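You operate a simulated robot arm through the tools that you are given. There is no shell and no other tool. Be economical: measure what you need, move in short steps, check, and stop when the job is done.

You run a simulated two-armed robot. Do the job below in one go: nothing can be reset, and whatever is moved stays where it is left.

JOB
Press the motor off button three times. Take the relief valve from the open shelf and leave it on the lift table top. Fetch the wax pad and set it on the top of the die bench. Take the card pad and put it on the gold panel on the inside of the blue shipping crate. Put one of the gold sleeves from the top of the oil bench on the deck of the trolley. Take the short liner on the top of the fitter's bench and put it away on the top of the steel table. Put the beige felt pad from the top of the fitter's bench on the lower shelf of the steel rack and the blue felt pad on the oiled silver blank. Open the table drawer. Any order will do. Set down upright: felt pad.

It is judged by the outcome, as a careful person would: the job done as asked, and still so three seconds after it is handed in. It fails if anything else is knocked over, pushed out of place, dropped, spilled or broken.

ROBOT AND FRAMES
Two 7-joint arms with two-finger parallel grippers on one trunk, on a base that drives. Base frame: it is fixed to the floor where the robot stands at the start and does not move with it; the origin is under the middle of the robot, x ahead of it, y to its left, z up. Readings come in mm, degrees, newtons and seconds.
The left shoulder is at the start at [50, 161, 1148], the right one opposite. With the tool pointing down near the work surface each hand reaches from about 100 to 600 mm from the robot's upright axis, wherever it stands, measured 20 degrees to its own side. Places, roughly: card pad (15x8x3 cm) [-4900, 1600, 800]; deck of the trolley [-5200, 7000, 600]; felt pad [5000, 8750, 750]; gold panel [-5250, 750, 500]; gold sleeve [-2000, 8750, 750]; lift table top [-2500, 200, 800]; lower shelf of the steel rack [1200, 8900, 700]; motor off button [700, 0, 1300]; oiled silver blank (10x12x3 cm) [4800, 8900, 900]; relief valve [-1750, -500, 1250]; short liner [4500, 8750, 1000]; table drawer [-600, 100, 700]; top of the die bench [-1400, -2300, 900]; top of the steel table [-5000, 3800, 800]; wax pad (5x5x5 cm) [-3600, -2300, 900]. Payload 3.43 kg a hand.
The tool frame of a hand sits at the grasp point between the pads (the TCP): z along the fingers, y along the line on which they close. The tips reach 30 mm beyond it. The gripper opens to 94 mm. The fingers are 28 mm wide and 10 mm thick; the gripper's body (50 by 96 mm) begins 55 mm behind the TCP.
Orientation is that of the tool frame in the base frame, as a unit quaternion [w, x, y, z]. With the fingers straight down and closing along the base's y, the tool's x points along the base's -x, its y along +y and its z along -z.

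CONTROLS
- The arms move only by the tool move_arm. It takes "left_series", "right_series" or both (then of equal length, played together; a hand with none holds still); each is a list of rows, each a list of 7 numbers: the gripper command, from -1 (fully open) to 1 (shut), values between in proportion, then the shift along the tool's x, y, z in mm, then the turn, a rotation vector about the tool's x, y, z in rad. In form: [[jaw, dx, dy, dz, ax, ay, az], ...]. A call has 1 to 10 rows; each row is the pose to reach, as a shift and turn from the pose commanded when the call began, along the tool's axes at that moment. A row lasts 0.2 s, in which the tool goes at most 50 mm and 8.6 degrees; a call with a longer step from one row to the next is refused whole, and so is a gripper value outside its range. Where a pose cannot be reached the arm comes as near as it can. A force on the tool above 40 N (or 10 N above the force at the start of the call, whichever is more), or a blocked arm, ends the call early, and 0.2 s more pass. Each finger travels about 45 mm/s and halts on what it meets, pressing with about 38 N; the grip force reading is that of the motor and also rises with nothing between the fingers. The clock runs only during rows and for 0.2 s after the last one: add rows that repeat a pose to give the fingers time. It gives the time, the measured TCP pose, the force on the tool (base axes), the opening and the grip force at its end, in the units of the frame above (readings bear some noise), with the torque about the TCP (base axes, N m) and any sound that the robot's microphone picked up.
- Cameras (640 x 400 px; columns grow to the right, rows downward): "scene" is now at [88.9, 27.4, 1229.3]; the picture's right is [0.54, -0.84, 0.00], its down [-0.78, -0.51, -0.36] and it looks along [0.30, 0.20, -0.93] (base axes); focal length 214 px, centre (320, 200). "left" rides on the left gripper at [76, -14, -103] in its tool frame; the picture's right is [0.18, 0.98, 0.00], its down [-0.75, 0.14, -0.64] and it looks along [-0.63, 0.12, 0.77] (tool axes); focal length 243 px, centre (320, 200). "right" rides on the right gripper at [76, 14, -103] in its tool frame; the picture's right is [-0.18, 0.98, 0.00], its down [-0.75, -0.14, -0.64] and it looks along [-0.63, -0.12, 0.77] (tool axes); focal length 243 px, centre (320, 200). There is no depth. A picture from a camera that has moved, and an enlarged one, comes with that camera's place and axes in the base frame and with its lens.
- camera(camera): a new picture of that camera. No time passes.
- slide_trunk(by): slides the trunk up (or, below 0, down) by that many mm; the arms and the scene camera ride with it, the base frame stays. It gives what a move gives, with no picture.
- drive_base(legs): drives the robot by 1 to 6 legs, each [ahead, left, turn to the left] in mm, mm and degrees, along the robot's own axes; the way and the turn of a leg run together, so that a leg with both is an arc; at most 1500 mm and 180 degrees a leg. The arms and the cameras ride along, it lands a little off, and it stops where it bumps. It gives what a move gives.
- turn_head(pan, tilt): turns the head with the scene camera to pan (to the left, within 80 degrees either way) and tilt (down, from -29 to 69), counted from straight ahead of the robot. It gives what a move gives.
- enlarge(camera, box): a new picture of the part [left, top, right, bottom] of that camera's present view, enlarged. No time passes.
- sign_off(): hands the job in; it is judged then, once.

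Work in short steps. Places have to be worked out from the pictures, the camera data and where the tool is seen: move nearer, look again, correct. Check each grasp and each placing, and mend what went wrong. You have 483 turns and 226 pictures in all, those below and enlarged ones among them. Open the grippers and draw the arms clear of the work before you hand the job in, unless the task says otherwise; then end with one line.

The tools are called after ">>>" by a JSON object that holds its "method" and its "body". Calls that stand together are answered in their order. move_arm: Moves the arms, as the interface text tells. Its arguments: {"type":"object","properties":{"left_series":{"type":"array","items":{"type":"array","items":{"type":"number"}}},"right_series":{"type":"array","items":{"type":"array","items":{"type":"number"}}}},"required":[]} The other tools are called the same way: slide_trunk (by) slides the trunk up or down; drive_base (legs) drives the base; turn_head (pan, tilt) turns the head that bears the scene camera; camera (camera) takes a picture; enlarge (camera, box) takes an enlarged picture of a part of a camera's view; sign_off () hands the job in.

At the start:

```text
clock: 0.0
left_tool_pos: [374.6, 449.1, 1000.4]
left_ee_rot: [-0.001, 0.001, 1.0, 0.0]
left_ft_force: [0.0, -0.3, 0.4]
left_moment: [-0.03, 0.0, -0.03]
left_width: 93.8
left_grip_force: 0.1
right_tool_pos: [410.8, 13.7, 1000.4]
right_ee_rot: [0.0, -0.001, 1.0, -0.001]
right_ft_force: [0.0, -0.3, -0.3]
right_moment: [0.01, 0.03, 0.0]
right_width: 94.0
right_grip_force: 0.1
trunk travel left (down, up): [-175.0, 92.0]
robot x, y, heading: [-0.3, 3.6, 0.1]
head pan, tilt: [32.8, 68.8]
```

scene: 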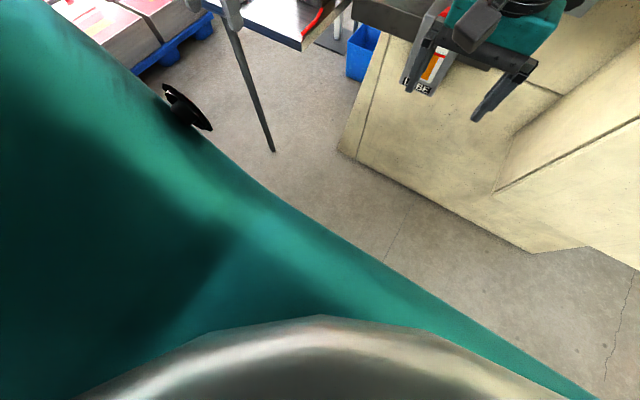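
right: 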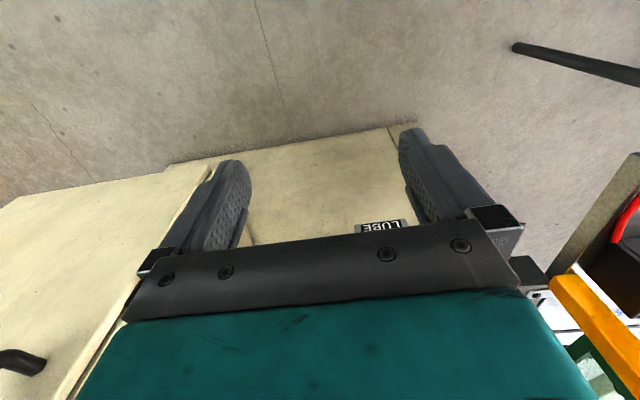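
left: 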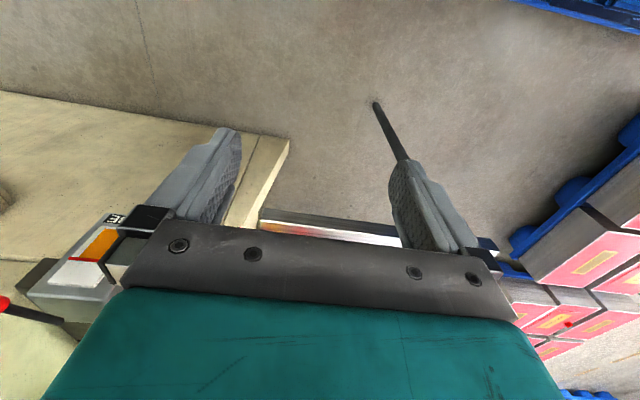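

The head looks at the floor. I look straight ahead to find the motor off button panel.

>>> {"method": "turn_head", "body": {"pan": 0, "tilt": 0}}

>>> {"method": "camera", "body": {"camera": "scene"}}

```text
clock: 1.4
left_tool_pos: [374.8, 449.9, 1000.3]
left_ee_rot: [0.001, 0.0, 1.0, 0.0]
left_ft_force: [0.0, 0.3, -1.1]
left_moment: [-0.02, 0.01, 0.0]
left_width: 93.9
left_grip_force: 0.0
right_tool_pos: [409.3, 14.0, 999.3]
right_ee_rot: [0.0, 0.0, 1.0, 0.001]
right_ft_force: [-0.3, -0.4, 0.0]
right_moment: [-0.01, -0.03, -0.01]
right_width: 94.0
right_grip_force: 0.0
trunk travel left (down, up): [-175.0, 92.0]
robot x, y, heading: [0.6, 1.3, -0.1]
head pan, tilt: [0.0, 0.0]
```

```text
222 pictures are left
camera scene: at [131.9, -2.9, 1329.1], right [0.0, -1.0, 0.0], down [0.0, 0.0, -1.0], along [1.0, 0.0, 0.0], focal length 214 px, centre (320, 200)
```

scene: 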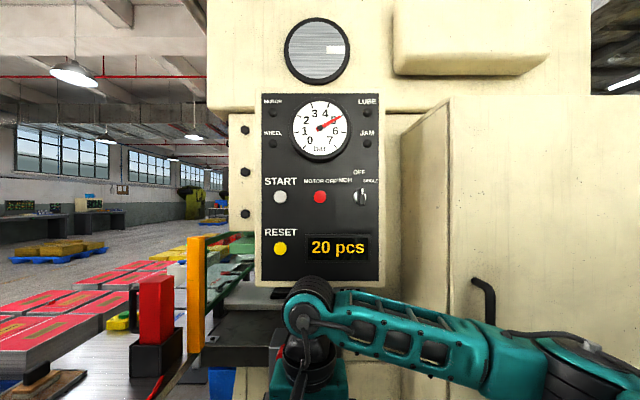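

>>> {"method": "enlarge", "body": {"camera": "scene", "box": [250, 90, 390, 290]}}

```text
2.00 times, centred on (320, 190) of scene
camera zoom: at [131.9, -2.9, 1329.1], right [0.0, -1.0, 0.0], down [0.0, 0.0, -1.0], along [1.0, 0.0, 0.0], focal length 429 px, centre (320, 220)
```

zoom: 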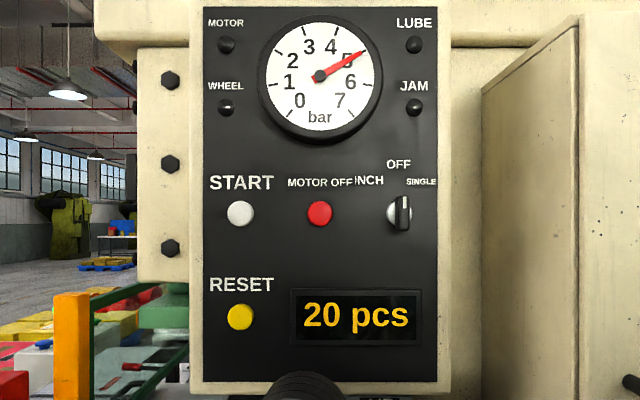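

The red button (motor off) is straight ahead at about y=-3, z≈1337. I raise the right hand, turn it to point ahead, with the gripper closed.

>>> {"method": "move_arm", "body": {"right_series": [[1, 0, 0, -35, 0, -0.148, 0], [1, 0, 0, -70, 0, -0.296, 0], [1, 0, 0, -105, 0, -0.444, 0], [1, 0, 0, -140, 0, -0.592, 0], [1, 0, 0, -175, 0, -0.74, 0], [1, 0, 0, -210, 0, -0.888, 0], [1, 0, 0, -245, 0, -1.036, 0], [1, 0, 0, -280, 0, -1.184, 0], [1, 0, 0, -315, 0, -1.332, 0], [1, 0, 0, -330, 0, -1.48, 0]]}}

```text
clock: 3.6
left_tool_pos: [373.7, 449.0, 999.2]
left_ee_rot: [0.0, 0.0, 1.0, 0.0]
left_ft_force: [1.0, 0.0, -0.2]
left_moment: [-0.02, 0.0, -0.01]
left_width: 93.8
left_grip_force: 0.1
right_tool_pos: [410.0, 13.6, 1331.2]
right_ee_rot: [0.675, -0.001, 0.738, 0.001]
right_ft_force: [-0.5, -0.5, 0.3]
right_moment: [0.03, 0.02, -0.02]
right_width: 0.0
right_grip_force: 33.2
trunk travel left (down, up): [-175.0, 92.0]
robot x, y, heading: [-2.6, -3.2, 0.2]
head pan, tilt: [0.0, 0.0]
```

Finish the turn and align with the button (y≈-4, z≈1337), staying short of the panel.

>>> {"method": "move_arm", "body": {"right_series": [[1, 0, -9, 20, 0, -0.091, 0], [1, -6, -18, 50, 0, -0.091, 0], [1, -6, -18, 90, 0, -0.091, 0], [1, -6, -18, 120, 0, -0.091, 0]]}}

>>> {"method": "camera", "body": {"camera": "scene"}}

>>> {"method": "camera", "body": {"camera": "right"}}

```text
clock: 4.6
left_tool_pos: [375.2, 450.2, 999.2]
left_ee_rot: [0.0, 0.0, 1.0, 0.0]
left_ft_force: [0.3, -0.4, 0.2]
left_moment: [0.01, 0.01, -0.01]
left_width: 93.9
left_grip_force: 0.0
right_tool_pos: [529.2, -4.5, 1323.5]
right_ee_rot: [0.708, 0.0, 0.706, 0.0]
right_ft_force: [0.5, 0.4, 0.3]
right_moment: [0.0, -0.04, -0.01]
right_width: 0.0
right_grip_force: 33.2
trunk travel left (down, up): [-175.0, 92.0]
robot x, y, heading: [0.9, -1.7, -0.2]
head pan, tilt: [0.0, 0.0]
```

```text
220 pictures are left
camera scene: at [132.2, -2.9, 1329.1], right [0.0, -1.0, 0.0], down [0.0, 0.0, -1.0], along [1.0, 0.0, 0.0], focal length 214 px, centre (320, 200)
```

scene: 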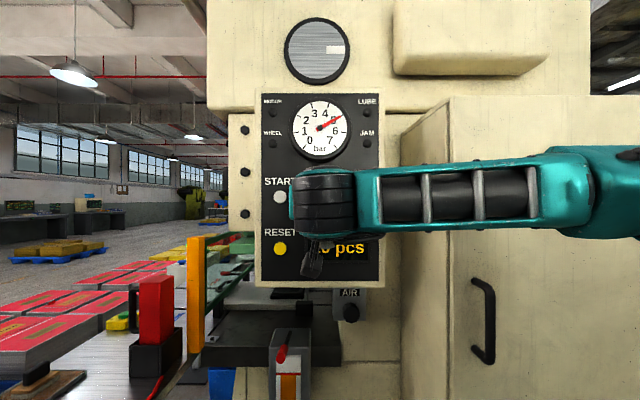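

```text
219 pictures are left
camera right: at [427.7, 9.4, 1248.4], right [0.0, 0.98, 0.18], down [-0.64, -0.14, 0.75], along [0.77, -0.12, 0.63], focal length 243 px, centre (320, 200)
```

right: 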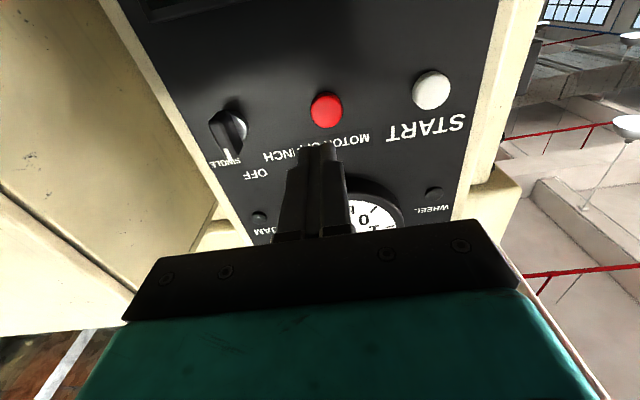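

Triangulated: button at about [677, -2, 1337]. Raise 13 mm and approach to TCP x≈625.

>>> {"method": "move_arm", "body": {"right_series": [[1, -13, 2, 10, 0, 0, 0], [1, -13, 2, 40, 0, 0, 0], [1, -13, 2, 70, 0, 0, 0], [1, -13, 2, 95, 0, 0, 0]]}}

>>> {"method": "camera", "body": {"camera": "right"}}

```text
clock: 5.6
left_tool_pos: [374.3, 449.1, 999.5]
left_ee_rot: [0.0, 0.0, 1.0, -0.001]
left_ft_force: [0.3, 0.7, -0.2]
left_moment: [0.01, 0.0, -0.03]
left_width: 94.2
left_grip_force: 0.1
right_tool_pos: [625.3, -5.7, 1337.2]
right_ee_rot: [0.707, -0.001, 0.707, -0.001]
right_ft_force: [0.0, 0.1, -0.9]
right_moment: [0.05, -0.01, -0.01]
right_width: 0.0
right_grip_force: 33.0
trunk travel left (down, up): [-175.0, 92.0]
robot x, y, heading: [-1.5, 0.3, -0.0]
head pan, tilt: [0.0, 0.0]
```

```text
218 pictures are left
camera right: at [522.7, 9.1, 1261.5], right [0.0, 0.98, 0.18], down [-0.64, -0.14, 0.75], along [0.77, -0.12, 0.63], focal length 243 px, centre (320, 200)
```

right: 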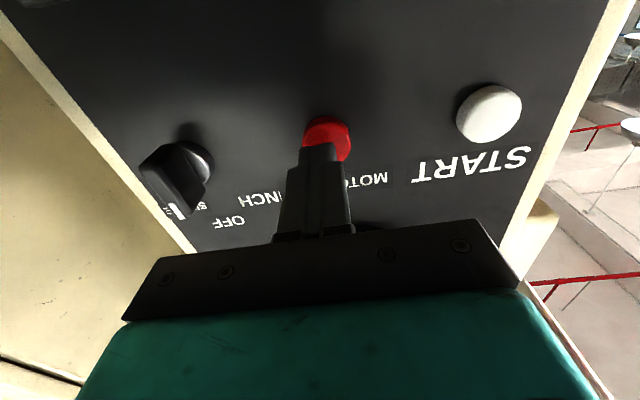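

Aligned. Press gently forward in small steps and watch for force and sound.

>>> {"method": "move_arm", "body": {"right_series": [[1, 0, 3, 6, 0, 0, 0], [1, 0, 3, 12, 0, 0, 0], [1, 0, 3, 16, 0, 0, 0], [1, 0, 3, 20, 0, 0, 0], [1, 0, 3, 23, 0, 0, 0], [1, 0, 3, 26, 0, 0, 0], [1, 0, 3, 29, 0, 0, 0]]}}

```text
clock: 6.8
left_tool_pos: [370.5, 449.0, 1001.6]
left_ee_rot: [0.002, -0.001, 1.0, 0.001]
left_ft_force: [0.2, 1.2, -0.5]
left_moment: [-0.01, -0.02, -0.01]
left_width: 94.0
left_grip_force: 0.1
right_tool_pos: [640.2, -1.5, 1337.0]
right_ee_rot: [0.706, 0.0, 0.708, 0.0]
right_ft_force: [-25.3, -7.0, -3.0]
right_moment: [-0.01, 0.19, -0.19]
right_width: 0.0
right_grip_force: 32.7
trunk travel left (down, up): [-175.0, 92.0]
robot x, y, heading: [0.3, -0.4, -0.1]
head pan, tilt: [0.0, 0.0]
heard: click
stopped in row 6 (right hand): the force on the tool passed its limit (the readings are from after the stop); the commanded pose is now the measured one
```

One click heard: first press. Retract fully and look.

>>> {"method": "move_arm", "body": {"right_series": [[1, 0, 0, -10, 0, 0, 0], [1, 0, 0, -20, 0, 0, 0], [1, 0, 0, -20, 0, 0, 0]]}}

>>> {"method": "camera", "body": {"camera": "right"}}

```text
clock: 7.7
left_tool_pos: [373.3, 448.8, 999.7]
left_ee_rot: [0.0, 0.0, 1.0, 0.0]
left_ft_force: [-0.9, 1.0, 0.1]
left_moment: [-0.01, -0.01, 0.03]
left_width: 94.0
left_grip_force: 0.1
right_tool_pos: [625.6, 1.4, 1335.4]
right_ee_rot: [0.705, -0.001, 0.71, 0.001]
right_ft_force: [-1.3, -0.1, -0.9]
right_moment: [0.01, 0.0, -0.02]
right_width: 0.3
right_grip_force: 32.9
trunk travel left (down, up): [-175.0, 92.0]
robot x, y, heading: [-2.9, -1.4, 0.0]
head pan, tilt: [0.0, 0.0]
```

```text
217 pictures are left
camera right: at [521.8, 14.9, 1259.6], right [0.0, 0.98, 0.18], down [-0.64, -0.14, 0.76], along [0.77, -0.12, 0.63], focal length 243 px, centre (320, 200)
```

right: 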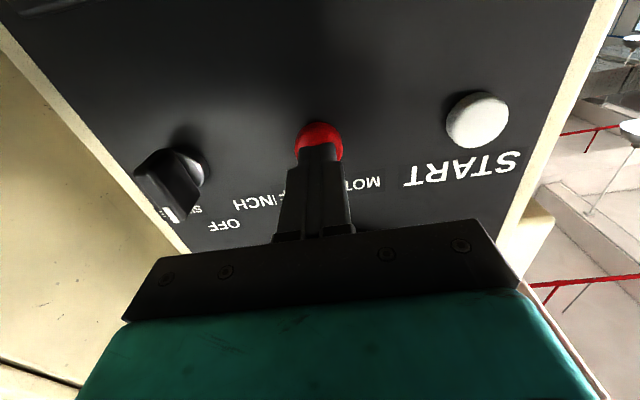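

Button released. Second press.

>>> {"method": "move_arm", "body": {"right_series": [[1, 0, 0, 6, 0, 0, 0], [1, 0, 0, 11, 0, 0, 0], [1, 0, 0, 15, 0, 0, 0], [1, 0, 0, 19, 0, 0, 0], [1, 0, 0, 22, 0, 0, 0], [1, 0, 0, 25, 0, 0, 0], [1, 0, 0, 28, 0, 0, 0]]}}

>>> {"method": "move_arm", "body": {"right_series": [[1, 0, 0, -10, 0, 0, 0], [1, 0, 0, -20, 0, 0, 0], [1, 0, 0, -20, 0, 0, 0]]}}

```text
clock: 8.9
left_tool_pos: [370.9, 448.4, 1002.0]
left_ee_rot: [0.001, 0.001, 1.0, 0.001]
left_ft_force: [-0.2, -0.5, -0.2]
left_moment: [0.0, -0.02, -0.01]
left_width: 94.0
left_grip_force: 0.0
right_tool_pos: [638.7, 0.8, 1334.7]
right_ee_rot: [0.704, -0.001, 0.711, 0.0]
right_ft_force: [-24.3, -7.7, -3.2]
right_moment: [-0.05, 0.11, -0.2]
right_width: 0.0
right_grip_force: 33.3
trunk travel left (down, up): [-175.0, 92.0]
robot x, y, heading: [2.0, 3.7, -0.1]
head pan, tilt: [0.0, 0.0]
heard: click
stopped in row 6 (right hand): the force on the tool passed its limit (the readings are from after the stop); the commanded pose is now the measured one
```

```text
clock: 9.7
left_tool_pos: [374.0, 448.5, 999.7]
left_ee_rot: [0.0, 0.0, 1.0, 0.0]
left_ft_force: [-0.4, 0.8, -0.4]
left_moment: [0.0, 0.01, 0.0]
left_width: 94.0
left_grip_force: 0.0
right_tool_pos: [625.7, 1.0, 1332.1]
right_ee_rot: [0.703, -0.002, 0.712, 0.0]
right_ft_force: [0.3, 0.8, 0.0]
right_moment: [0.03, -0.01, -0.01]
right_width: 0.1
right_grip_force: 33.0
trunk travel left (down, up): [-175.0, 92.0]
robot x, y, heading: [-2.4, -3.5, -0.0]
head pan, tilt: [0.0, 0.0]
```

Second click heard. Third press, shifting up 4 mm to stay centred, then draw well back.

>>> {"method": "move_arm", "body": {"right_series": [[1, -4, -2, 6, 0, 0, 0], [1, -4, -2, 11, 0, 0, 0], [1, -4, -2, 15, 0, 0, 0], [1, -4, -2, 19, 0, 0, 0], [1, -4, -2, 22, 0, 0, 0], [1, -4, -2, 25, 0, 0, 0], [1, -4, -2, 28, 0, 0, 0]]}}

>>> {"method": "move_arm", "body": {"right_series": [[1, 0, 0, -20, 0, 0, 0], [1, 0, 0, -60, 0, 0, 0], [1, 0, 0, -100, 0, 0, 0], [1, 0, 0, -140, 0, 0, 0], [1, 0, 0, -180, 0, 0, 0], [1, 0, 0, -220, 0, 0, 0], [1, 0, 0, -250, 0, 0, 0]]}}

```text
clock: 10.9
left_tool_pos: [370.0, 447.1, 1002.8]
left_ee_rot: [0.003, 0.001, 1.0, 0.001]
left_ft_force: [0.1, -0.4, 0.6]
left_moment: [0.01, 0.01, 0.03]
left_width: 93.8
left_grip_force: 0.1
right_tool_pos: [639.8, 0.0, 1336.1]
right_ee_rot: [0.702, -0.003, 0.712, 0.002]
right_ft_force: [-24.2, -7.6, -2.5]
right_moment: [-0.01, 0.08, -0.24]
right_width: 0.0
right_grip_force: 33.1
trunk travel left (down, up): [-175.0, 92.0]
robot x, y, heading: [-4.5, 2.1, -0.2]
head pan, tilt: [0.0, 0.0]
heard: click
stopped in row 6 (right hand): the force on the tool passed its limit (the readings are from after the stop); the commanded pose is now the measured one
```

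```text
clock: 12.5
left_tool_pos: [373.2, 448.8, 998.9]
left_ee_rot: [0.0, 0.0, 1.0, 0.0]
left_ft_force: [0.0, 0.6, -0.4]
left_moment: [0.01, -0.03, 0.04]
left_width: 93.8
left_grip_force: 0.0
right_tool_pos: [394.6, 0.1, 1338.1]
right_ee_rot: [0.701, -0.002, 0.714, 0.0]
right_ft_force: [-0.9, -0.2, -0.5]
right_moment: [-0.02, 0.0, -0.02]
right_width: 0.1
right_grip_force: 33.1
trunk travel left (down, up): [-175.0, 92.0]
robot x, y, heading: [0.3, -0.3, -0.2]
head pan, tilt: [0.0, 0.0]
```

Three clicks: button done. Now look left and right before turning around.

>>> {"method": "turn_head", "body": {"pan": 80, "tilt": 25}}

>>> {"method": "camera", "body": {"camera": "scene"}}

>>> {"method": "turn_head", "body": {"pan": -80, "tilt": 25}}

>>> {"method": "camera", "body": {"camera": "scene"}}

```text
clock: 14.0
left_tool_pos: [373.4, 448.1, 1000.5]
left_ee_rot: [-0.001, 0.0, 1.0, 0.0]
left_ft_force: [0.0, 0.0, 0.3]
left_moment: [-0.01, -0.02, 0.03]
left_width: 94.3
left_grip_force: 0.0
right_tool_pos: [395.6, 0.9, 1338.9]
right_ee_rot: [0.701, -0.002, 0.713, 0.0]
right_ft_force: [0.5, 0.8, -0.7]
right_moment: [0.01, -0.01, 0.01]
right_width: 0.0
right_grip_force: 32.8
trunk travel left (down, up): [-175.0, 92.0]
robot x, y, heading: [0.5, 0.5, -0.4]
head pan, tilt: [80.0, 25.0]
```

```text
216 pictures are left
camera scene: at [56.5, 87.4, 1288.8], right [0.98, -0.18, 0.0], down [-0.07, -0.42, -0.91], along [0.16, 0.89, -0.42], focal length 214 px, centre (320, 200)
```

scene: 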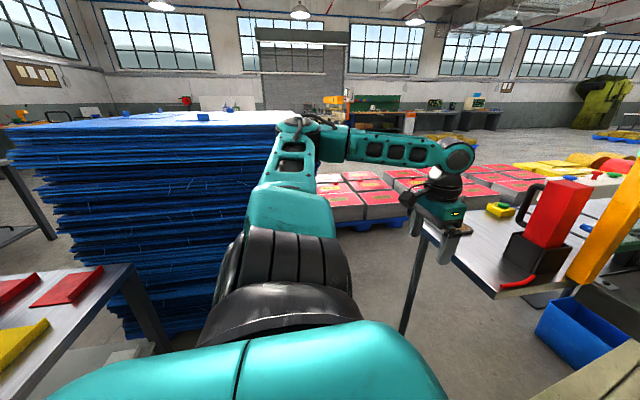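

```text
clock: 16.5
left_tool_pos: [372.8, 449.0, 999.4]
left_ee_rot: [-0.001, 0.001, 1.0, 0.0]
left_ft_force: [0.1, 0.7, 0.2]
left_moment: [-0.01, -0.01, -0.01]
left_width: 94.1
left_grip_force: 0.0
right_tool_pos: [396.2, 0.2, 1338.0]
right_ee_rot: [0.701, -0.004, 0.713, 0.002]
right_ft_force: [0.4, -0.5, 0.9]
right_moment: [0.01, -0.01, 0.03]
right_width: 0.1
right_grip_force: 33.0
trunk travel left (down, up): [-175.0, 92.0]
robot x, y, heading: [-0.8, 3.5, -0.1]
head pan, tilt: [-80.0, 25.0]
```

```text
215 pictures are left
camera scene: at [56.2, -94.0, 1288.7], right [-0.98, -0.17, 0.0], down [-0.07, 0.42, -0.91], along [0.16, -0.89, -0.42], focal length 214 px, centre (320, 200)
```

scene: 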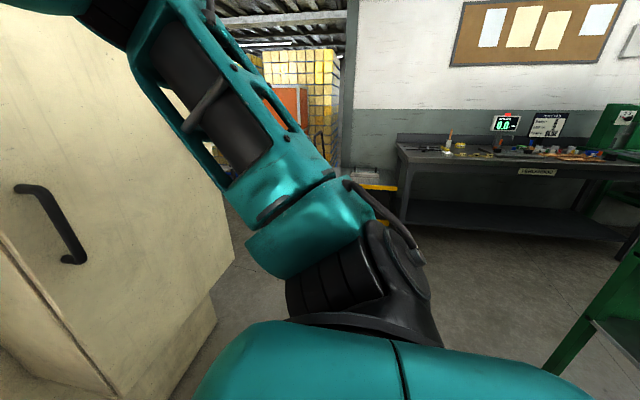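

The drawer table lies just behind me and the green open shelf at right rear. I tuck both arms in before turning around.

>>> {"method": "move_arm", "body": {"right_series": [[0, 20, -28, -15, 0, 0.148, 0], [-1, 40, -56, -30, 0, 0.296, 0], [-1, 60, -84, -45, 0, 0.444, 0], [-1, 80, -112, -60, 0, 0.592, 0], [-1, 100, -140, -75, 0, 0.74, 0], [-1, 120, -168, -90, 0, 0.888, 0], [-1, 140, -196, -105, 0, 1.036, 0], [-1, 160, -224, -120, 0, 1.184, 0], [-1, 180, -250, -130, 0, 1.332, 0], [-1, 190, -250, -130, 0, 1.48, 0]], "left_series": [[-1, 10, -15, -10, 0, 0, 0], [-1, 20, -30, -20, 0, 0, 0], [-1, 30, -45, -30, 0, 0, 0], [-1, 40, -60, -40, 0, 0, 0], [-1, 50, -75, -50, 0, 0, 0], [-1, 60, -90, -60, 0, 0, 0], [-1, 70, -105, -70, 0, 0, 0], [-1, 80, -120, -80, 0, 0, 0], [-1, 90, -135, -90, 0, 0, 0], [-1, 100, -150, -100, 0, 0, 0]]}}

>>> {"method": "drive_base", "body": {"legs": [[0, 0, -90]]}}

>>> {"method": "camera", "body": {"camera": "scene"}}

```text
clock: 18.7
left_tool_pos: [273.5, 299.6, 1099.9]
left_ee_rot: [0.001, 0.0, 1.0, 0.001]
left_ft_force: [0.1, 1.1, 1.1]
left_moment: [0.03, 0.0, -0.03]
left_width: 93.9
left_grip_force: 0.1
right_tool_pos: [264.2, -252.0, 1149.9]
right_ee_rot: [0.037, -0.003, 0.999, -0.001]
right_ft_force: [0.3, -0.8, 0.5]
right_moment: [-0.02, -0.02, 0.0]
right_width: 94.0
right_grip_force: 0.1
trunk travel left (down, up): [-175.0, 92.0]
robot x, y, heading: [-2.3, -4.3, -0.0]
head pan, tilt: [-80.0, 25.0]
```

```text
clock: 22.9
left_tool_pos: [296.9, -276.4, 1100.7]
left_ee_rot: [0.0, 0.708, 0.706, 0.0]
left_ft_force: [-0.7, 0.3, 0.5]
left_moment: [-0.02, 0.02, -0.03]
left_width: 93.8
left_grip_force: 0.0
right_tool_pos: [-253.2, -265.8, 1151.6]
right_ee_rot: [0.024, 0.706, 0.707, -0.027]
right_ft_force: [0.1, 0.0, -0.6]
right_moment: [0.0, 0.0, 0.02]
right_width: 93.9
right_grip_force: 0.0
trunk travel left (down, up): [-175.0, 92.0]
robot x, y, heading: [4.0, -1.2, -90.3]
head pan, tilt: [-80.0, 25.0]
```

```text
214 pictures are left
camera scene: at [-90.8, -58.8, 1288.7], right [-0.17, 0.99, 0.0], down [0.42, 0.07, -0.91], along [-0.89, -0.15, -0.42], focal length 214 px, centre (320, 200)
```

scene: 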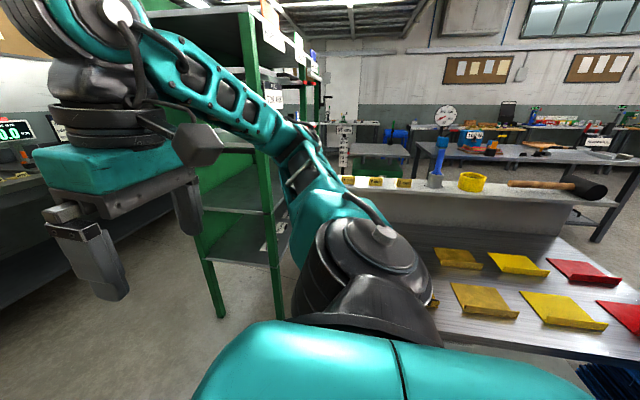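

Turn the rest to face the table, look with head centred and tilted down.

>>> {"method": "drive_base", "body": {"legs": [[0, 0, -90]]}}

>>> {"method": "turn_head", "body": {"pan": 0, "tilt": 40}}

>>> {"method": "camera", "body": {"camera": "scene"}}

```text
clock: 27.1
left_tool_pos: [-270.4, -306.0, 1098.6]
left_ee_rot: [0.0, 1.0, 0.012, 0.0]
left_ft_force: [0.6, 0.0, -0.6]
left_moment: [-0.02, 0.01, 0.0]
left_width: 94.0
left_grip_force: 0.0
right_tool_pos: [-274.3, 244.5, 1150.5]
right_ee_rot: [-0.002, 0.999, 0.015, -0.037]
right_ft_force: [-0.8, -0.8, -0.1]
right_moment: [-0.01, 0.0, -0.01]
right_width: 94.3
right_grip_force: 0.1
trunk travel left (down, up): [-175.0, 92.0]
robot x, y, heading: [-2.4, -3.0, -178.8]
head pan, tilt: [-80.0, 25.0]
```

```text
clock: 28.6
left_tool_pos: [-269.2, -305.8, 1099.6]
left_ee_rot: [0.0, 1.0, 0.011, 0.0]
left_ft_force: [0.5, -0.4, -0.6]
left_moment: [-0.01, 0.02, 0.01]
left_width: 94.1
left_grip_force: 0.0
right_tool_pos: [-274.1, 243.7, 1149.5]
right_ee_rot: [-0.001, 0.999, 0.014, -0.037]
right_ft_force: [-0.4, 0.0, -0.1]
right_moment: [0.0, 0.03, 0.01]
right_width: 94.0
right_grip_force: 0.1
trunk travel left (down, up): [-175.0, 92.0]
robot x, y, heading: [-2.4, 2.2, -178.7]
head pan, tilt: [0.0, 40.0]
```

```text
213 pictures are left
camera scene: at [-124.7, -5.9, 1265.4], right [-0.02, 1.0, 0.0], down [0.64, 0.01, -0.77], along [-0.77, -0.02, -0.64], focal length 214 px, centre (320, 200)
```

scene: 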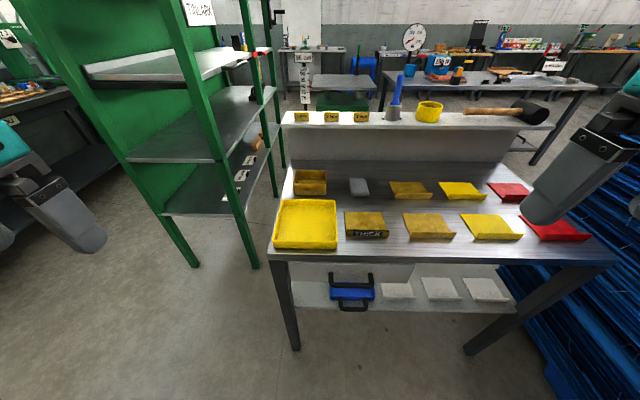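

I zoom to find the drawer.

>>> {"method": "enlarge", "body": {"camera": "scene", "box": [250, 160, 530, 340]}}

```text
2.22 times, centred on (390, 250) of scene
camera zoom: at [-124.7, -5.9, 1265.4], right [-0.02, 1.0, 0.0], down [0.64, 0.01, -0.77], along [-0.77, -0.02, -0.64], focal length 477 px, centre (164, 89)
```

zoom: 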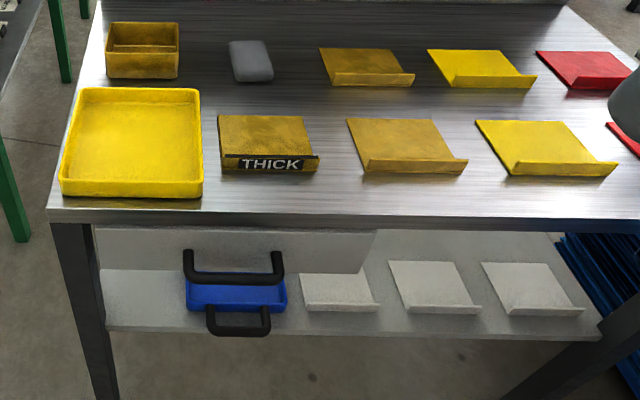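

The drawer front with black bow handle is under the table top. Back up 150 mm, lower the trunk, and look from lower.

>>> {"method": "drive_base", "body": {"legs": [[-150, 0, 0]]}}

>>> {"method": "slide_trunk", "body": {"by": -170}}

>>> {"method": "camera", "body": {"camera": "scene"}}

```text
clock: 30.0
left_tool_pos: [-116.7, -301.9, 1100.3]
left_ee_rot: [0.0, 1.0, 0.011, 0.0]
left_ft_force: [-0.6, -0.1, -0.4]
left_moment: [0.03, 0.02, 0.01]
left_width: 94.0
left_grip_force: 0.1
right_tool_pos: [-121.6, 248.7, 1150.3]
right_ee_rot: [-0.001, 0.999, 0.014, -0.036]
right_ft_force: [0.3, 0.1, -0.3]
right_moment: [-0.01, 0.05, 0.01]
right_width: 94.1
right_grip_force: 0.0
trunk travel left (down, up): [-175.0, 92.0]
robot x, y, heading: [150.7, 1.0, -178.7]
head pan, tilt: [0.0, 40.0]
```

```text
clock: 31.9
left_tool_pos: [-117.0, -302.5, 929.8]
left_ee_rot: [0.001, 1.0, 0.012, 0.0]
left_ft_force: [0.6, 0.0, -0.6]
left_moment: [0.01, 0.0, -0.04]
left_width: 94.2
left_grip_force: 0.0
right_tool_pos: [-120.9, 249.2, 979.9]
right_ee_rot: [-0.001, 0.999, 0.014, -0.037]
right_ft_force: [-0.2, 0.1, 0.2]
right_moment: [-0.03, 0.02, -0.01]
right_width: 94.3
right_grip_force: 0.1
trunk travel left (down, up): [-5.0, 262.0]
robot x, y, heading: [151.9, 6.7, -178.8]
head pan, tilt: [0.0, 40.0]
```

```text
211 pictures are left
camera scene: at [27.4, -2.6, 1095.5], right [-0.02, 1.0, 0.0], down [0.64, 0.01, -0.77], along [-0.77, -0.02, -0.64], focal length 214 px, centre (320, 200)
```

scene: 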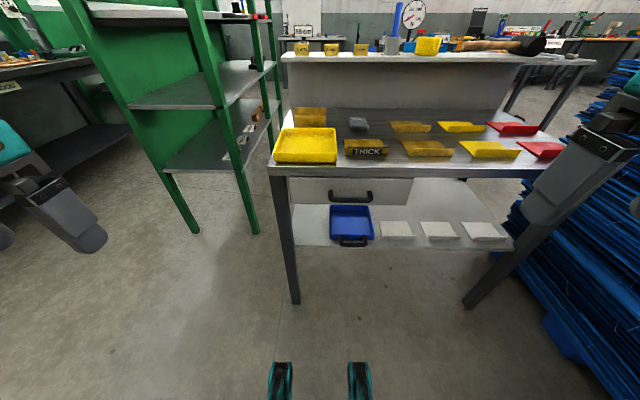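

>>> {"method": "enlarge", "body": {"camera": "scene", "box": [270, 140, 430, 260]}}

```text
3.33 times, centred on (350, 200) of scene
camera zoom: at [27.4, -2.6, 1095.5], right [-0.02, 1.0, 0.0], down [0.64, 0.01, -0.77], along [-0.77, -0.02, -0.64], focal length 715 px, centre (220, 200)
```

zoom: 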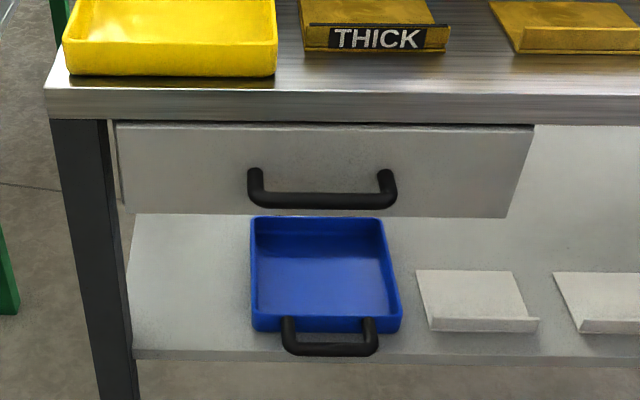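

Handle bar triangulated at about [-426, 70, 720], 120 mm long horizontal. I bring the right hand forward with the fingers pointing at the table.

>>> {"method": "move_arm", "body": {"right_series": [[0, -14, 10, 13, 0, -0.148, 0], [0, -28, 20, 26, 0, -0.296, 0], [0, -42, 30, 39, 0, -0.444, 0], [0, -56, 40, 52, 0, -0.592, 0], [0, -70, 50, 65, 0, -0.74, 0], [0, -84, 60, 78, 0, -0.888, 0], [0, -98, 70, 91, 0, -1.036, 0], [0, -112, 80, 104, 0, -1.184, 0], [0, -126, 90, 117, 0, -1.332, 0], [0, -140, 100, 130, 0, -1.48, 0]]}}

```text
clock: 34.1
left_tool_pos: [-117.4, -302.0, 929.8]
left_ee_rot: [0.0, 1.0, 0.011, 0.0]
left_ft_force: [0.7, 0.2, 0.3]
left_moment: [0.02, 0.02, -0.03]
left_width: 93.8
left_grip_force: 0.1
right_tool_pos: [-259.4, 110.1, 873.7]
right_ee_rot: [0.008, 0.712, 0.01, -0.702]
right_ft_force: [-1.0, 0.3, 0.7]
right_moment: [-0.01, 0.0, -0.03]
right_width: 46.8
right_grip_force: 0.1
right hand out of reach, approached as far as the arm can: row 3, 4, 5, 6, 7, 8, 9, 10
trunk travel left (down, up): [-5.0, 262.0]
robot x, y, heading: [149.7, 1.6, -178.8]
head pan, tilt: [0.0, 40.0]
```

Now roll the wrist 90° so the fingers close vertically, moving toward the front of the handle.

>>> {"method": "move_arm", "body": {"right_series": [[0, 15, 4, 8, 0, 0, 0.148], [0, 30, 8, 16, 0, 0, 0.296], [0, 45, 12, 24, 0, 0, 0.444], [0, 60, 16, 32, 0, 0, 0.592], [0, 75, 20, 40, 0, 0, 0.74], [0, 90, 24, 48, 0, 0, 0.888], [0, 105, 28, 56, 0, 0, 1.036], [0, 120, 32, 60, 0, 0, 1.184], [0, 135, 36, 60, 0, 0, 1.332], [0, 150, 40, 60, 0, 0, 1.48]]}}

>>> {"method": "camera", "body": {"camera": "scene"}}

>>> {"method": "camera", "body": {"camera": "right"}}

```text
clock: 36.3
left_tool_pos: [-117.4, -303.4, 930.9]
left_ee_rot: [0.0, 1.0, 0.011, -0.001]
left_ft_force: [0.4, 0.0, 0.3]
left_moment: [-0.05, -0.01, -0.02]
left_width: 94.1
left_grip_force: 0.0
right_tool_pos: [-302.2, 23.9, 760.6]
right_ee_rot: [0.475, 0.533, -0.478, -0.512]
right_ft_force: [0.0, 0.0, -0.1]
right_moment: [0.03, -0.01, -0.02]
right_width: 47.2
right_grip_force: 0.1
right hand out of reach, approached as far as the arm can: row 1, 2, 3, 4, 5, 6, 7, 8, 9, 10
trunk travel left (down, up): [-5.0, 262.0]
robot x, y, heading: [149.3, 3.2, -178.7]
head pan, tilt: [0.0, 40.0]
```

```text
209 pictures are left
camera scene: at [27.3, -2.5, 1095.4], right [-0.02, 1.0, 0.0], down [0.64, 0.01, -0.77], along [-0.77, -0.02, -0.64], focal length 214 px, centre (320, 200)
```

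scene: 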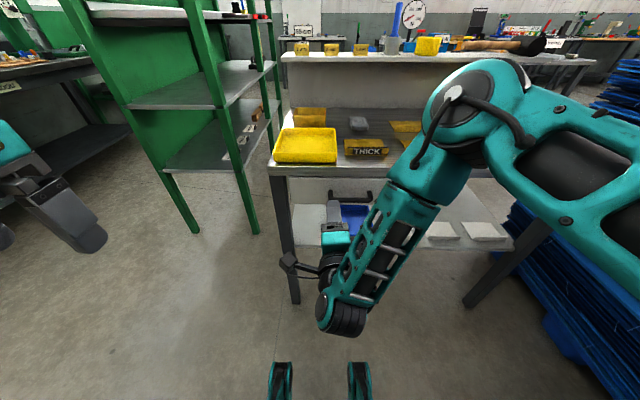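

```text
208 pictures are left
camera right: at [-198.3, -51.1, 771.5], right [-0.03, 0.09, 1.0], down [0.63, 0.77, -0.06], along [-0.78, 0.63, -0.08], focal length 243 px, centre (320, 200)
```

right: 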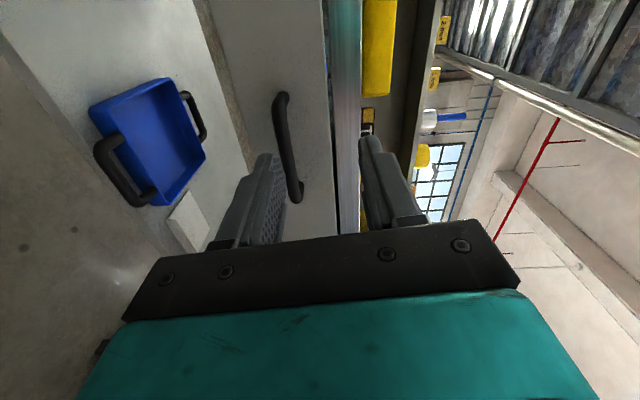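

The handle is in view but the arm is folded too tightly. Back up 130 mm to give it room.

>>> {"method": "drive_base", "body": {"legs": [[-130, 0, 0]]}}

```text
clock: 37.6
left_tool_pos: [13.3, -299.7, 930.0]
left_ee_rot: [0.0, 1.0, 0.012, 0.001]
left_ft_force: [0.2, 0.1, -0.1]
left_moment: [-0.03, 0.01, 0.0]
left_width: 93.9
left_grip_force: 0.0
right_tool_pos: [-171.2, 26.8, 761.0]
right_ee_rot: [0.476, 0.534, -0.476, -0.512]
right_ft_force: [-0.1, 1.0, 0.2]
right_moment: [0.0, 0.01, -0.04]
right_width: 46.7
right_grip_force: 0.1
trunk travel left (down, up): [-5.0, 262.0]
robot x, y, heading: [280.9, 4.4, -178.7]
head pan, tilt: [0.0, 40.0]
```

Now move to just in front of the handle with the remaining roll.

>>> {"method": "move_arm", "body": {"right_series": [[0, -8, -8, 35, 0, 0, 0.03], [0, -16, -16, 70, 0, 0, 0.06], [0, -26, -24, 105, 0, 0, 0.09], [0, -35, -34, 140, 0, 0, 0.09], [0, -43, -41, 165, 0, 0, 0.09]]}}

>>> {"method": "camera", "body": {"camera": "right"}}

```text
clock: 38.8
left_tool_pos: [13.5, -298.7, 930.2]
left_ee_rot: [0.0, 1.0, 0.012, 0.0]
left_ft_force: [-0.5, -1.0, 0.5]
left_moment: [0.02, 0.01, 0.0]
left_width: 94.2
left_grip_force: 0.2
right_tool_pos: [-311.1, 4.1, 769.8]
right_ee_rot: [-0.485, -0.51, 0.513, 0.492]
right_ft_force: [0.7, -0.3, 0.0]
right_moment: [0.02, -0.05, -0.01]
right_width: 47.0
right_grip_force: 0.0
right hand out of reach, approached as far as the arm can: row 1, 2, 3, 4, 5
trunk travel left (down, up): [-5.0, 262.0]
robot x, y, heading: [280.4, 5.0, -178.7]
head pan, tilt: [0.0, 40.0]
```

```text
207 pictures are left
camera right: at [-211.0, -74.3, 787.8], right [-0.04, 0.18, 0.98], down [0.66, 0.75, -0.11], along [-0.75, 0.64, -0.15], focal length 243 px, centre (320, 200)
```

right: 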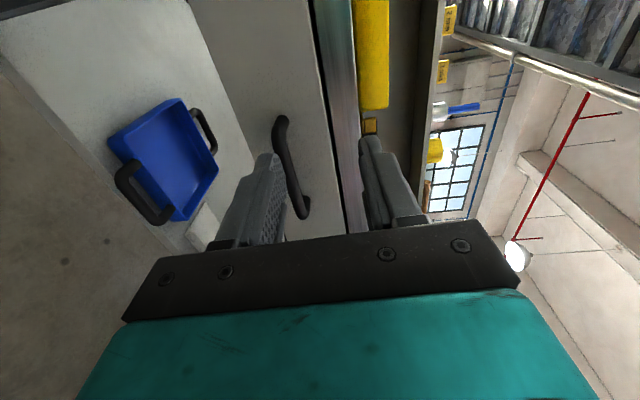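

Joint limit with this roll; I pull back and roll the hand the other way (180° about its axis).

>>> {"method": "move_arm", "body": {"right_series": [[0, -10, 0, -15, 0, 0, -0.148], [0, -20, 0, -30, 0, 0, -0.296], [0, -30, 0, -45, 0, 0, -0.444], [0, -40, 0, -60, 0, 0, -0.592], [0, -50, 0, -60, 0, 0, -0.74], [0, -60, 0, -60, 0, 0, -0.888], [0, -70, 0, -60, 0, 0, -1.036], [0, -80, 0, -60, 0, 0, -1.184], [0, -90, 0, -60, 0, 0, -1.332], [0, -100, 0, -60, 0, 0, -1.48]]}}

>>> {"method": "move_arm", "body": {"right_series": [[0, 0, 0, 0, 0, 0, -0.148], [0, 0, 0, 0, 0, 0, -0.296], [0, 0, 0, 0, 0, 0, -0.444], [0, 0, 0, 0, 0, 0, -0.592], [0, 0, 0, 0, 0, 0, -0.74], [0, 0, 0, 0, 0, 0, -0.888], [0, 0, 0, 0, 0, 0, -1.036], [0, 0, 0, 0, 0, 0, -1.184], [0, 0, 0, 0, 0, 0, -1.332], [0, 0, 0, 0, 0, 0, -1.48]]}}

```text
clock: 41.0
left_tool_pos: [12.6, -299.2, 930.0]
left_ee_rot: [0.0, 1.0, 0.011, 0.0]
left_ft_force: [-0.2, -1.1, -0.3]
left_moment: [0.01, 0.04, -0.01]
left_width: 94.0
left_grip_force: 0.0
right_tool_pos: [-239.5, 49.7, 811.7]
right_ee_rot: [0.029, 0.719, -0.03, -0.694]
right_ft_force: [0.0, 0.2, 0.5]
right_moment: [0.04, 0.01, 0.03]
right_width: 46.9
right_grip_force: 0.1
right hand out of reach, approached as far as the arm can: row 1, 2, 3, 4, 5, 6, 7, 8, 9, 10
trunk travel left (down, up): [-5.0, 262.0]
robot x, y, heading: [282.1, 3.8, -178.7]
head pan, tilt: [0.0, 40.0]
```

```text
clock: 43.2
left_tool_pos: [13.7, -299.8, 930.5]
left_ee_rot: [0.0, 1.0, 0.012, 0.0]
left_ft_force: [0.3, 0.1, 0.2]
left_moment: [-0.01, 0.03, -0.01]
left_width: 94.0
left_grip_force: 0.1
right_tool_pos: [-239.0, 42.8, 814.3]
right_ee_rot: [-0.444, 0.546, 0.465, -0.537]
right_ft_force: [-0.5, 0.1, -0.1]
right_moment: [0.01, -0.01, 0.0]
right_width: 47.0
right_grip_force: 0.0
right hand out of reach, approached as far as the arm can: row 1, 2, 3, 4, 5, 6, 7, 8, 9, 10
trunk travel left (down, up): [-5.0, 262.0]
robot x, y, heading: [278.1, 5.0, -178.6]
head pan, tilt: [0.0, 40.0]
```

Try moving toward the handle with this roll.

>>> {"method": "move_arm", "body": {"right_series": [[0, 10, 20, 20, 0, 0, -0.08], [0, 20, 40, 40, 0, 0, -0.17], [0, 30, 60, 60, 0, 0, -0.17], [0, 40, 80, 80, 0, 0, -0.17], [0, 45, 90, 90, 0, 0, -0.17]]}}

>>> {"method": "camera", "body": {"camera": "right"}}

>>> {"method": "camera", "body": {"camera": "scene"}}

```text
clock: 44.4
left_tool_pos: [12.9, -299.9, 929.3]
left_ee_rot: [-0.001, 1.0, 0.011, 0.0]
left_ft_force: [1.0, 0.8, -0.4]
left_moment: [-0.03, 0.02, 0.01]
left_width: 94.3
left_grip_force: 0.1
right_tool_pos: [-306.5, 4.3, 770.3]
right_ee_rot: [-0.49, 0.515, 0.507, -0.488]
right_ft_force: [0.0, -0.3, 0.5]
right_moment: [-0.02, -0.02, -0.01]
right_width: 47.0
right_grip_force: 0.1
right hand out of reach, approached as far as the arm can: row 1, 2, 3, 4, 5
trunk travel left (down, up): [-5.0, 262.0]
robot x, y, heading: [280.8, 3.6, -179.0]
head pan, tilt: [0.0, 40.0]
```

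```text
206 pictures are left
camera right: at [-203.0, 79.6, 760.1], right [0.04, -0.19, -0.98], down [0.63, -0.76, 0.17], along [-0.78, -0.62, 0.09], focal length 243 px, centre (320, 200)
```

right: 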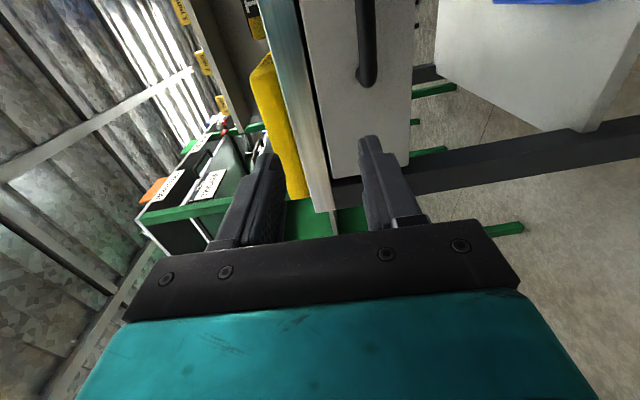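

```text
205 pictures are left
camera scene: at [157.5, 0.1, 1095.4], right [-0.02, 1.0, 0.0], down [0.64, 0.01, -0.77], along [-0.77, -0.02, -0.64], focal length 214 px, centre (320, 200)
```

scene: 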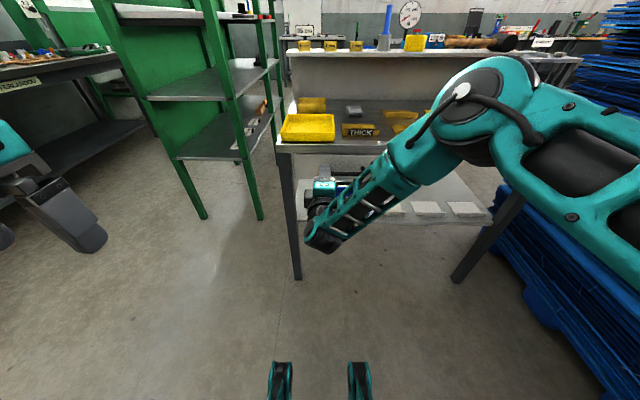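

The elbow is folded; I need more distance. Withdraw the hand slightly with the base: back 80, left 250 mm.

>>> {"method": "drive_base", "body": {"legs": [[-80, 0, 0], [0, 250, 0]]}}

>>> {"method": "move_arm", "body": {"right_series": [[0, 40, 0, 10, 0, 0, 0], [0, 80, 0, 20, 0, 0, 0], [0, 120, 0, 30, 0, 0, 0], [0, 160, 0, 40, 0, 0, 0], [0, 200, 0, 50, 0, 0, 0], [0, 240, 0, 60, 0, 0, 0], [0, 280, 0, 60, 0, 0, 0], [0, 310, 0, 60, 0, 0, 0], [0, 310, 40, 60, 0, 0, 0]]}}

```text
clock: 46.9
left_tool_pos: [99.9, -544.4, 929.6]
left_ee_rot: [0.0, 1.0, 0.014, -0.001]
left_ft_force: [0.3, 0.5, 0.8]
left_moment: [-0.03, 0.02, -0.03]
left_width: 94.2
left_grip_force: 0.1
right_tool_pos: [-222.4, -241.5, 770.3]
right_ee_rot: [-0.489, 0.513, 0.507, -0.49]
right_ft_force: [0.5, 0.5, 0.7]
right_moment: [-0.03, -0.01, 0.01]
right_width: 46.9
right_grip_force: 0.0
trunk travel left (down, up): [-5.0, 262.0]
robot x, y, heading: [365.2, -236.7, -178.4]
head pan, tilt: [0.0, 40.0]
```

```text
clock: 48.9
left_tool_pos: [99.3, -545.1, 929.5]
left_ee_rot: [0.0, 1.0, 0.014, 0.0]
left_ft_force: [-0.7, 1.3, -0.3]
left_moment: [-0.02, 0.0, 0.01]
left_width: 94.0
left_grip_force: 0.1
right_tool_pos: [-344.9, -74.0, 855.6]
right_ee_rot: [-0.489, 0.569, 0.504, -0.428]
right_ft_force: [-0.1, 0.3, 0.7]
right_moment: [-0.02, -0.04, -0.02]
right_width: 47.0
right_grip_force: 0.1
right hand out of reach, approached as far as the arm can: row 1, 2, 3, 4, 5, 6, 7, 8, 9
trunk travel left (down, up): [-5.0, 262.0]
robot x, y, heading: [368.8, -236.6, -178.8]
head pan, tilt: [0.0, 40.0]
```

Look at the arm's posture to decide how to unfold it.

>>> {"method": "turn_head", "body": {"pan": -25, "tilt": 35}}

>>> {"method": "camera", "body": {"camera": "scene"}}

```text
clock: 49.8
left_tool_pos: [100.1, -545.0, 930.9]
left_ee_rot: [-0.001, 1.0, 0.014, 0.0]
left_ft_force: [0.8, 0.7, 0.4]
left_moment: [-0.02, 0.01, -0.02]
left_width: 94.2
left_grip_force: 0.0
right_tool_pos: [-345.3, -74.2, 855.1]
right_ee_rot: [-0.488, 0.57, 0.504, -0.428]
right_ft_force: [-0.6, -0.5, -0.3]
right_moment: [0.0, 0.01, 0.01]
right_width: 46.7
right_grip_force: 0.1
trunk travel left (down, up): [-5.0, 262.0]
robot x, y, heading: [363.4, -238.8, -178.6]
head pan, tilt: [-25.0, 35.0]
```

```text
204 pictures are left
camera scene: at [247.0, -206.8, 1103.0], right [0.4, 0.92, 0.0], down [0.53, -0.23, -0.82], along [-0.75, 0.33, -0.57], focal length 214 px, centre (320, 200)
```

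scene: 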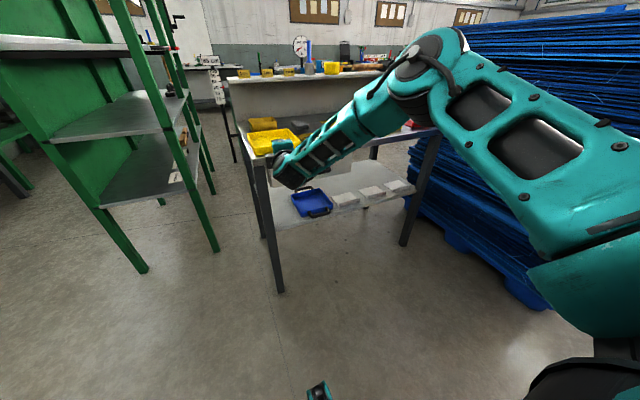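

The elbow is stuck high. I unfold by bringing the hand back to pointing down (fingers closing fore-aft), then will approach the bar pitched.

>>> {"method": "move_arm", "body": {"right_series": [[0, 0, -10, -26, -0.148, 0, 0], [0, 0, -20, -52, -0.296, 0, 0], [0, 0, -30, -78, -0.444, 0, 0], [0, 0, -40, -104, -0.592, 0, 0], [0, 0, -50, -130, -0.74, 0, 0], [0, 0, -60, -156, -0.888, 0, 0], [0, 10, -70, -182, -1.036, 0, 0], [0, 20, -80, -208, -1.184, 0, 0], [0, 30, -90, -234, -1.332, 0, 0], [0, 34, -95, -250, -1.48, 0, 0]]}}

>>> {"method": "camera", "body": {"camera": "scene"}}

```text
clock: 52.0
left_tool_pos: [101.1, -543.5, 930.3]
left_ee_rot: [0.0, 1.0, 0.013, -0.001]
left_ft_force: [-0.2, -0.3, 0.9]
left_moment: [0.02, 0.07, -0.02]
left_width: 94.1
left_grip_force: 0.1
right_tool_pos: [25.1, -142.1, 961.0]
right_ee_rot: [0.023, 0.753, 0.657, 0.026]
right_ft_force: [1.9, 0.0, 0.6]
right_moment: [-0.01, 0.05, 0.0]
right_width: 46.9
right_grip_force: 0.0
right hand out of reach, approached as far as the arm can: row 4, 5, 6, 7, 8, 9, 10
trunk travel left (down, up): [-5.0, 262.0]
robot x, y, heading: [364.1, -240.0, -178.5]
head pan, tilt: [-25.0, 35.0]
```

```text
203 pictures are left
camera scene: at [248.7, -206.1, 1103.4], right [0.4, 0.92, 0.0], down [0.52, -0.23, -0.82], along [-0.75, 0.33, -0.57], focal length 214 px, centre (320, 200)
```

scene: 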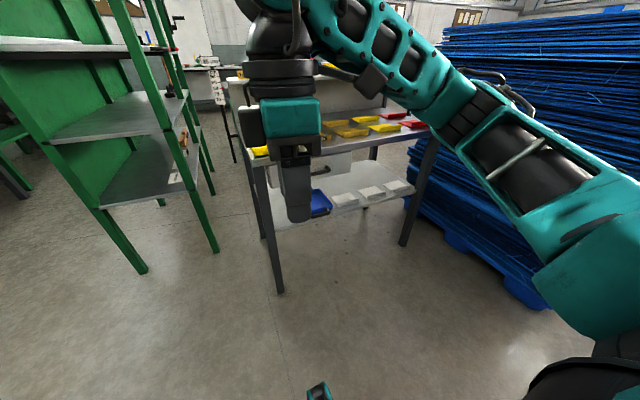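

The arm is now in a normal posture, fingers down. Move toward the handle pitched ~55° forward.

>>> {"method": "move_arm", "body": {"right_series": [[0, 16, -34, 5, 0.1, 0, -0.013], [0, 32, -68, 10, 0.2, 0, -0.026], [0, 48, -102, 15, 0.3, 0, -0.04], [0, 64, -136, 20, 0.4, 0, -0.052], [0, 80, -170, 30, 0.5, 0, -0.065], [0, 96, -204, 50, 0.6, 0, -0.08], [0, 112, -238, 80, 0.7, 0, -0.09], [0, 128, -272, 110, 0.8, 0, -0.1], [0, 144, -300, 140, 0.9, 0, -0.11], [0, 160, -320, 160, 0.95, 0, -0.12]]}}

>>> {"method": "camera", "body": {"camera": "right"}}

>>> {"method": "camera", "body": {"camera": "scene"}}

```text
clock: 54.2
left_tool_pos: [99.9, -544.7, 930.1]
left_ee_rot: [0.0, 1.0, 0.014, 0.0]
left_ft_force: [-0.6, -0.3, -0.8]
left_moment: [-0.01, -0.01, 0.01]
left_width: 94.2
left_grip_force: 0.1
right_tool_pos: [-262.0, 50.7, 773.4]
right_ee_rot: [-0.323, 0.637, 0.639, -0.284]
right_ft_force: [-0.5, -0.6, -0.5]
right_moment: [0.02, -0.03, 0.01]
right_width: 47.0
right_grip_force: 0.1
right hand out of reach, approached as far as the arm can: row 1, 2, 3, 4, 5, 6, 7, 8, 9, 10
trunk travel left (down, up): [-5.0, 262.0]
robot x, y, heading: [368.2, -239.2, -178.7]
head pan, tilt: [-25.0, 35.0]
```

```text
202 pictures are left
camera right: at [-172.1, 121.4, 830.2], right [0.62, -0.16, -0.77], down [0.39, -0.79, 0.48], along [-0.68, -0.6, -0.42], focal length 243 px, centre (320, 200)
```

right: 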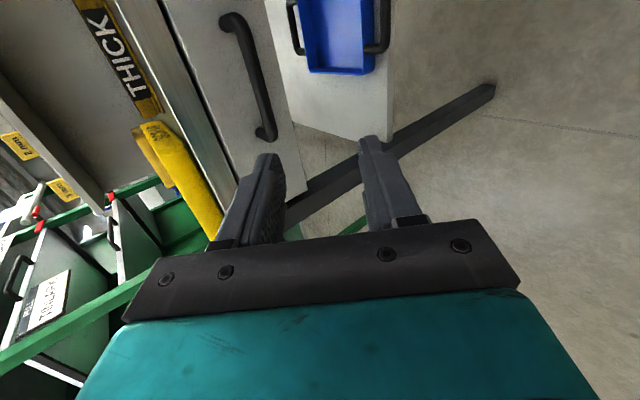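

```text
201 pictures are left
camera scene: at [247.1, -206.6, 1103.0], right [0.4, 0.92, 0.0], down [0.53, -0.23, -0.82], along [-0.75, 0.33, -0.57], focal length 214 px, centre (320, 200)
```

scene: 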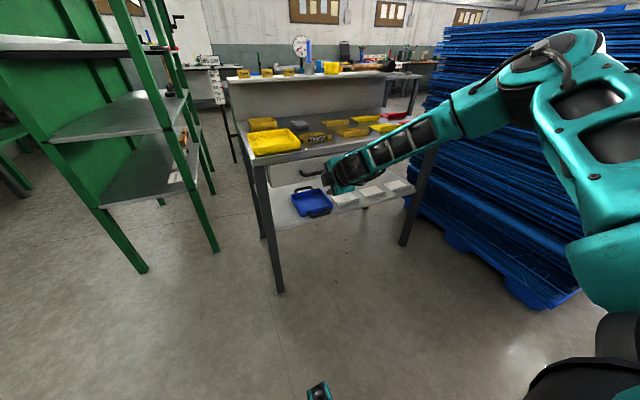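

Handle confirmed at about [-426, 78, 722]. Align on the bar's line and approach, stopping ~50 mm short.

>>> {"method": "move_arm", "body": {"right_series": [[0, 4, -20, 20, 0, 0, 0], [0, 8, -40, 40, 0, 0, 0], [0, 13, -61, 60, 0, 0, 0], [0, 13, -61, 80, 0, 0, 0], [0, 13, -61, 95, 0, 0, 0]]}}

>>> {"method": "camera", "body": {"camera": "right"}}

```text
clock: 55.4
left_tool_pos: [100.1, -545.8, 929.9]
left_ee_rot: [0.0, 1.0, 0.014, 0.0]
left_ft_force: [0.2, 0.6, 0.8]
left_moment: [0.02, 0.0, 0.04]
left_width: 94.2
left_grip_force: 0.0
right_tool_pos: [-337.0, 51.5, 735.4]
right_ee_rot: [-0.329, 0.636, 0.634, -0.293]
right_ft_force: [0.3, -0.2, 0.1]
right_moment: [0.02, -0.02, 0.02]
right_width: 47.0
right_grip_force: 0.2
right hand out of reach, approached as far as the arm can: row 1, 2, 3, 4, 5
trunk travel left (down, up): [-5.0, 262.0]
robot x, y, heading: [363.9, -238.6, -178.8]
head pan, tilt: [-25.0, 35.0]
```

```text
200 pictures are left
camera right: at [-244.3, 123.7, 790.3], right [0.6, -0.16, -0.79], down [0.4, -0.79, 0.47], along [-0.69, -0.6, -0.4], focal length 243 px, centre (320, 200)
```

right: 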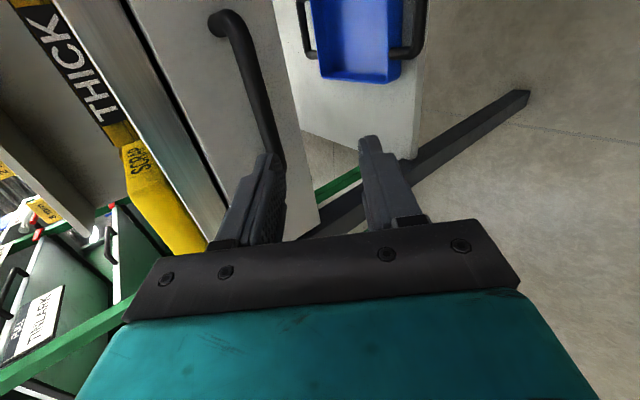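

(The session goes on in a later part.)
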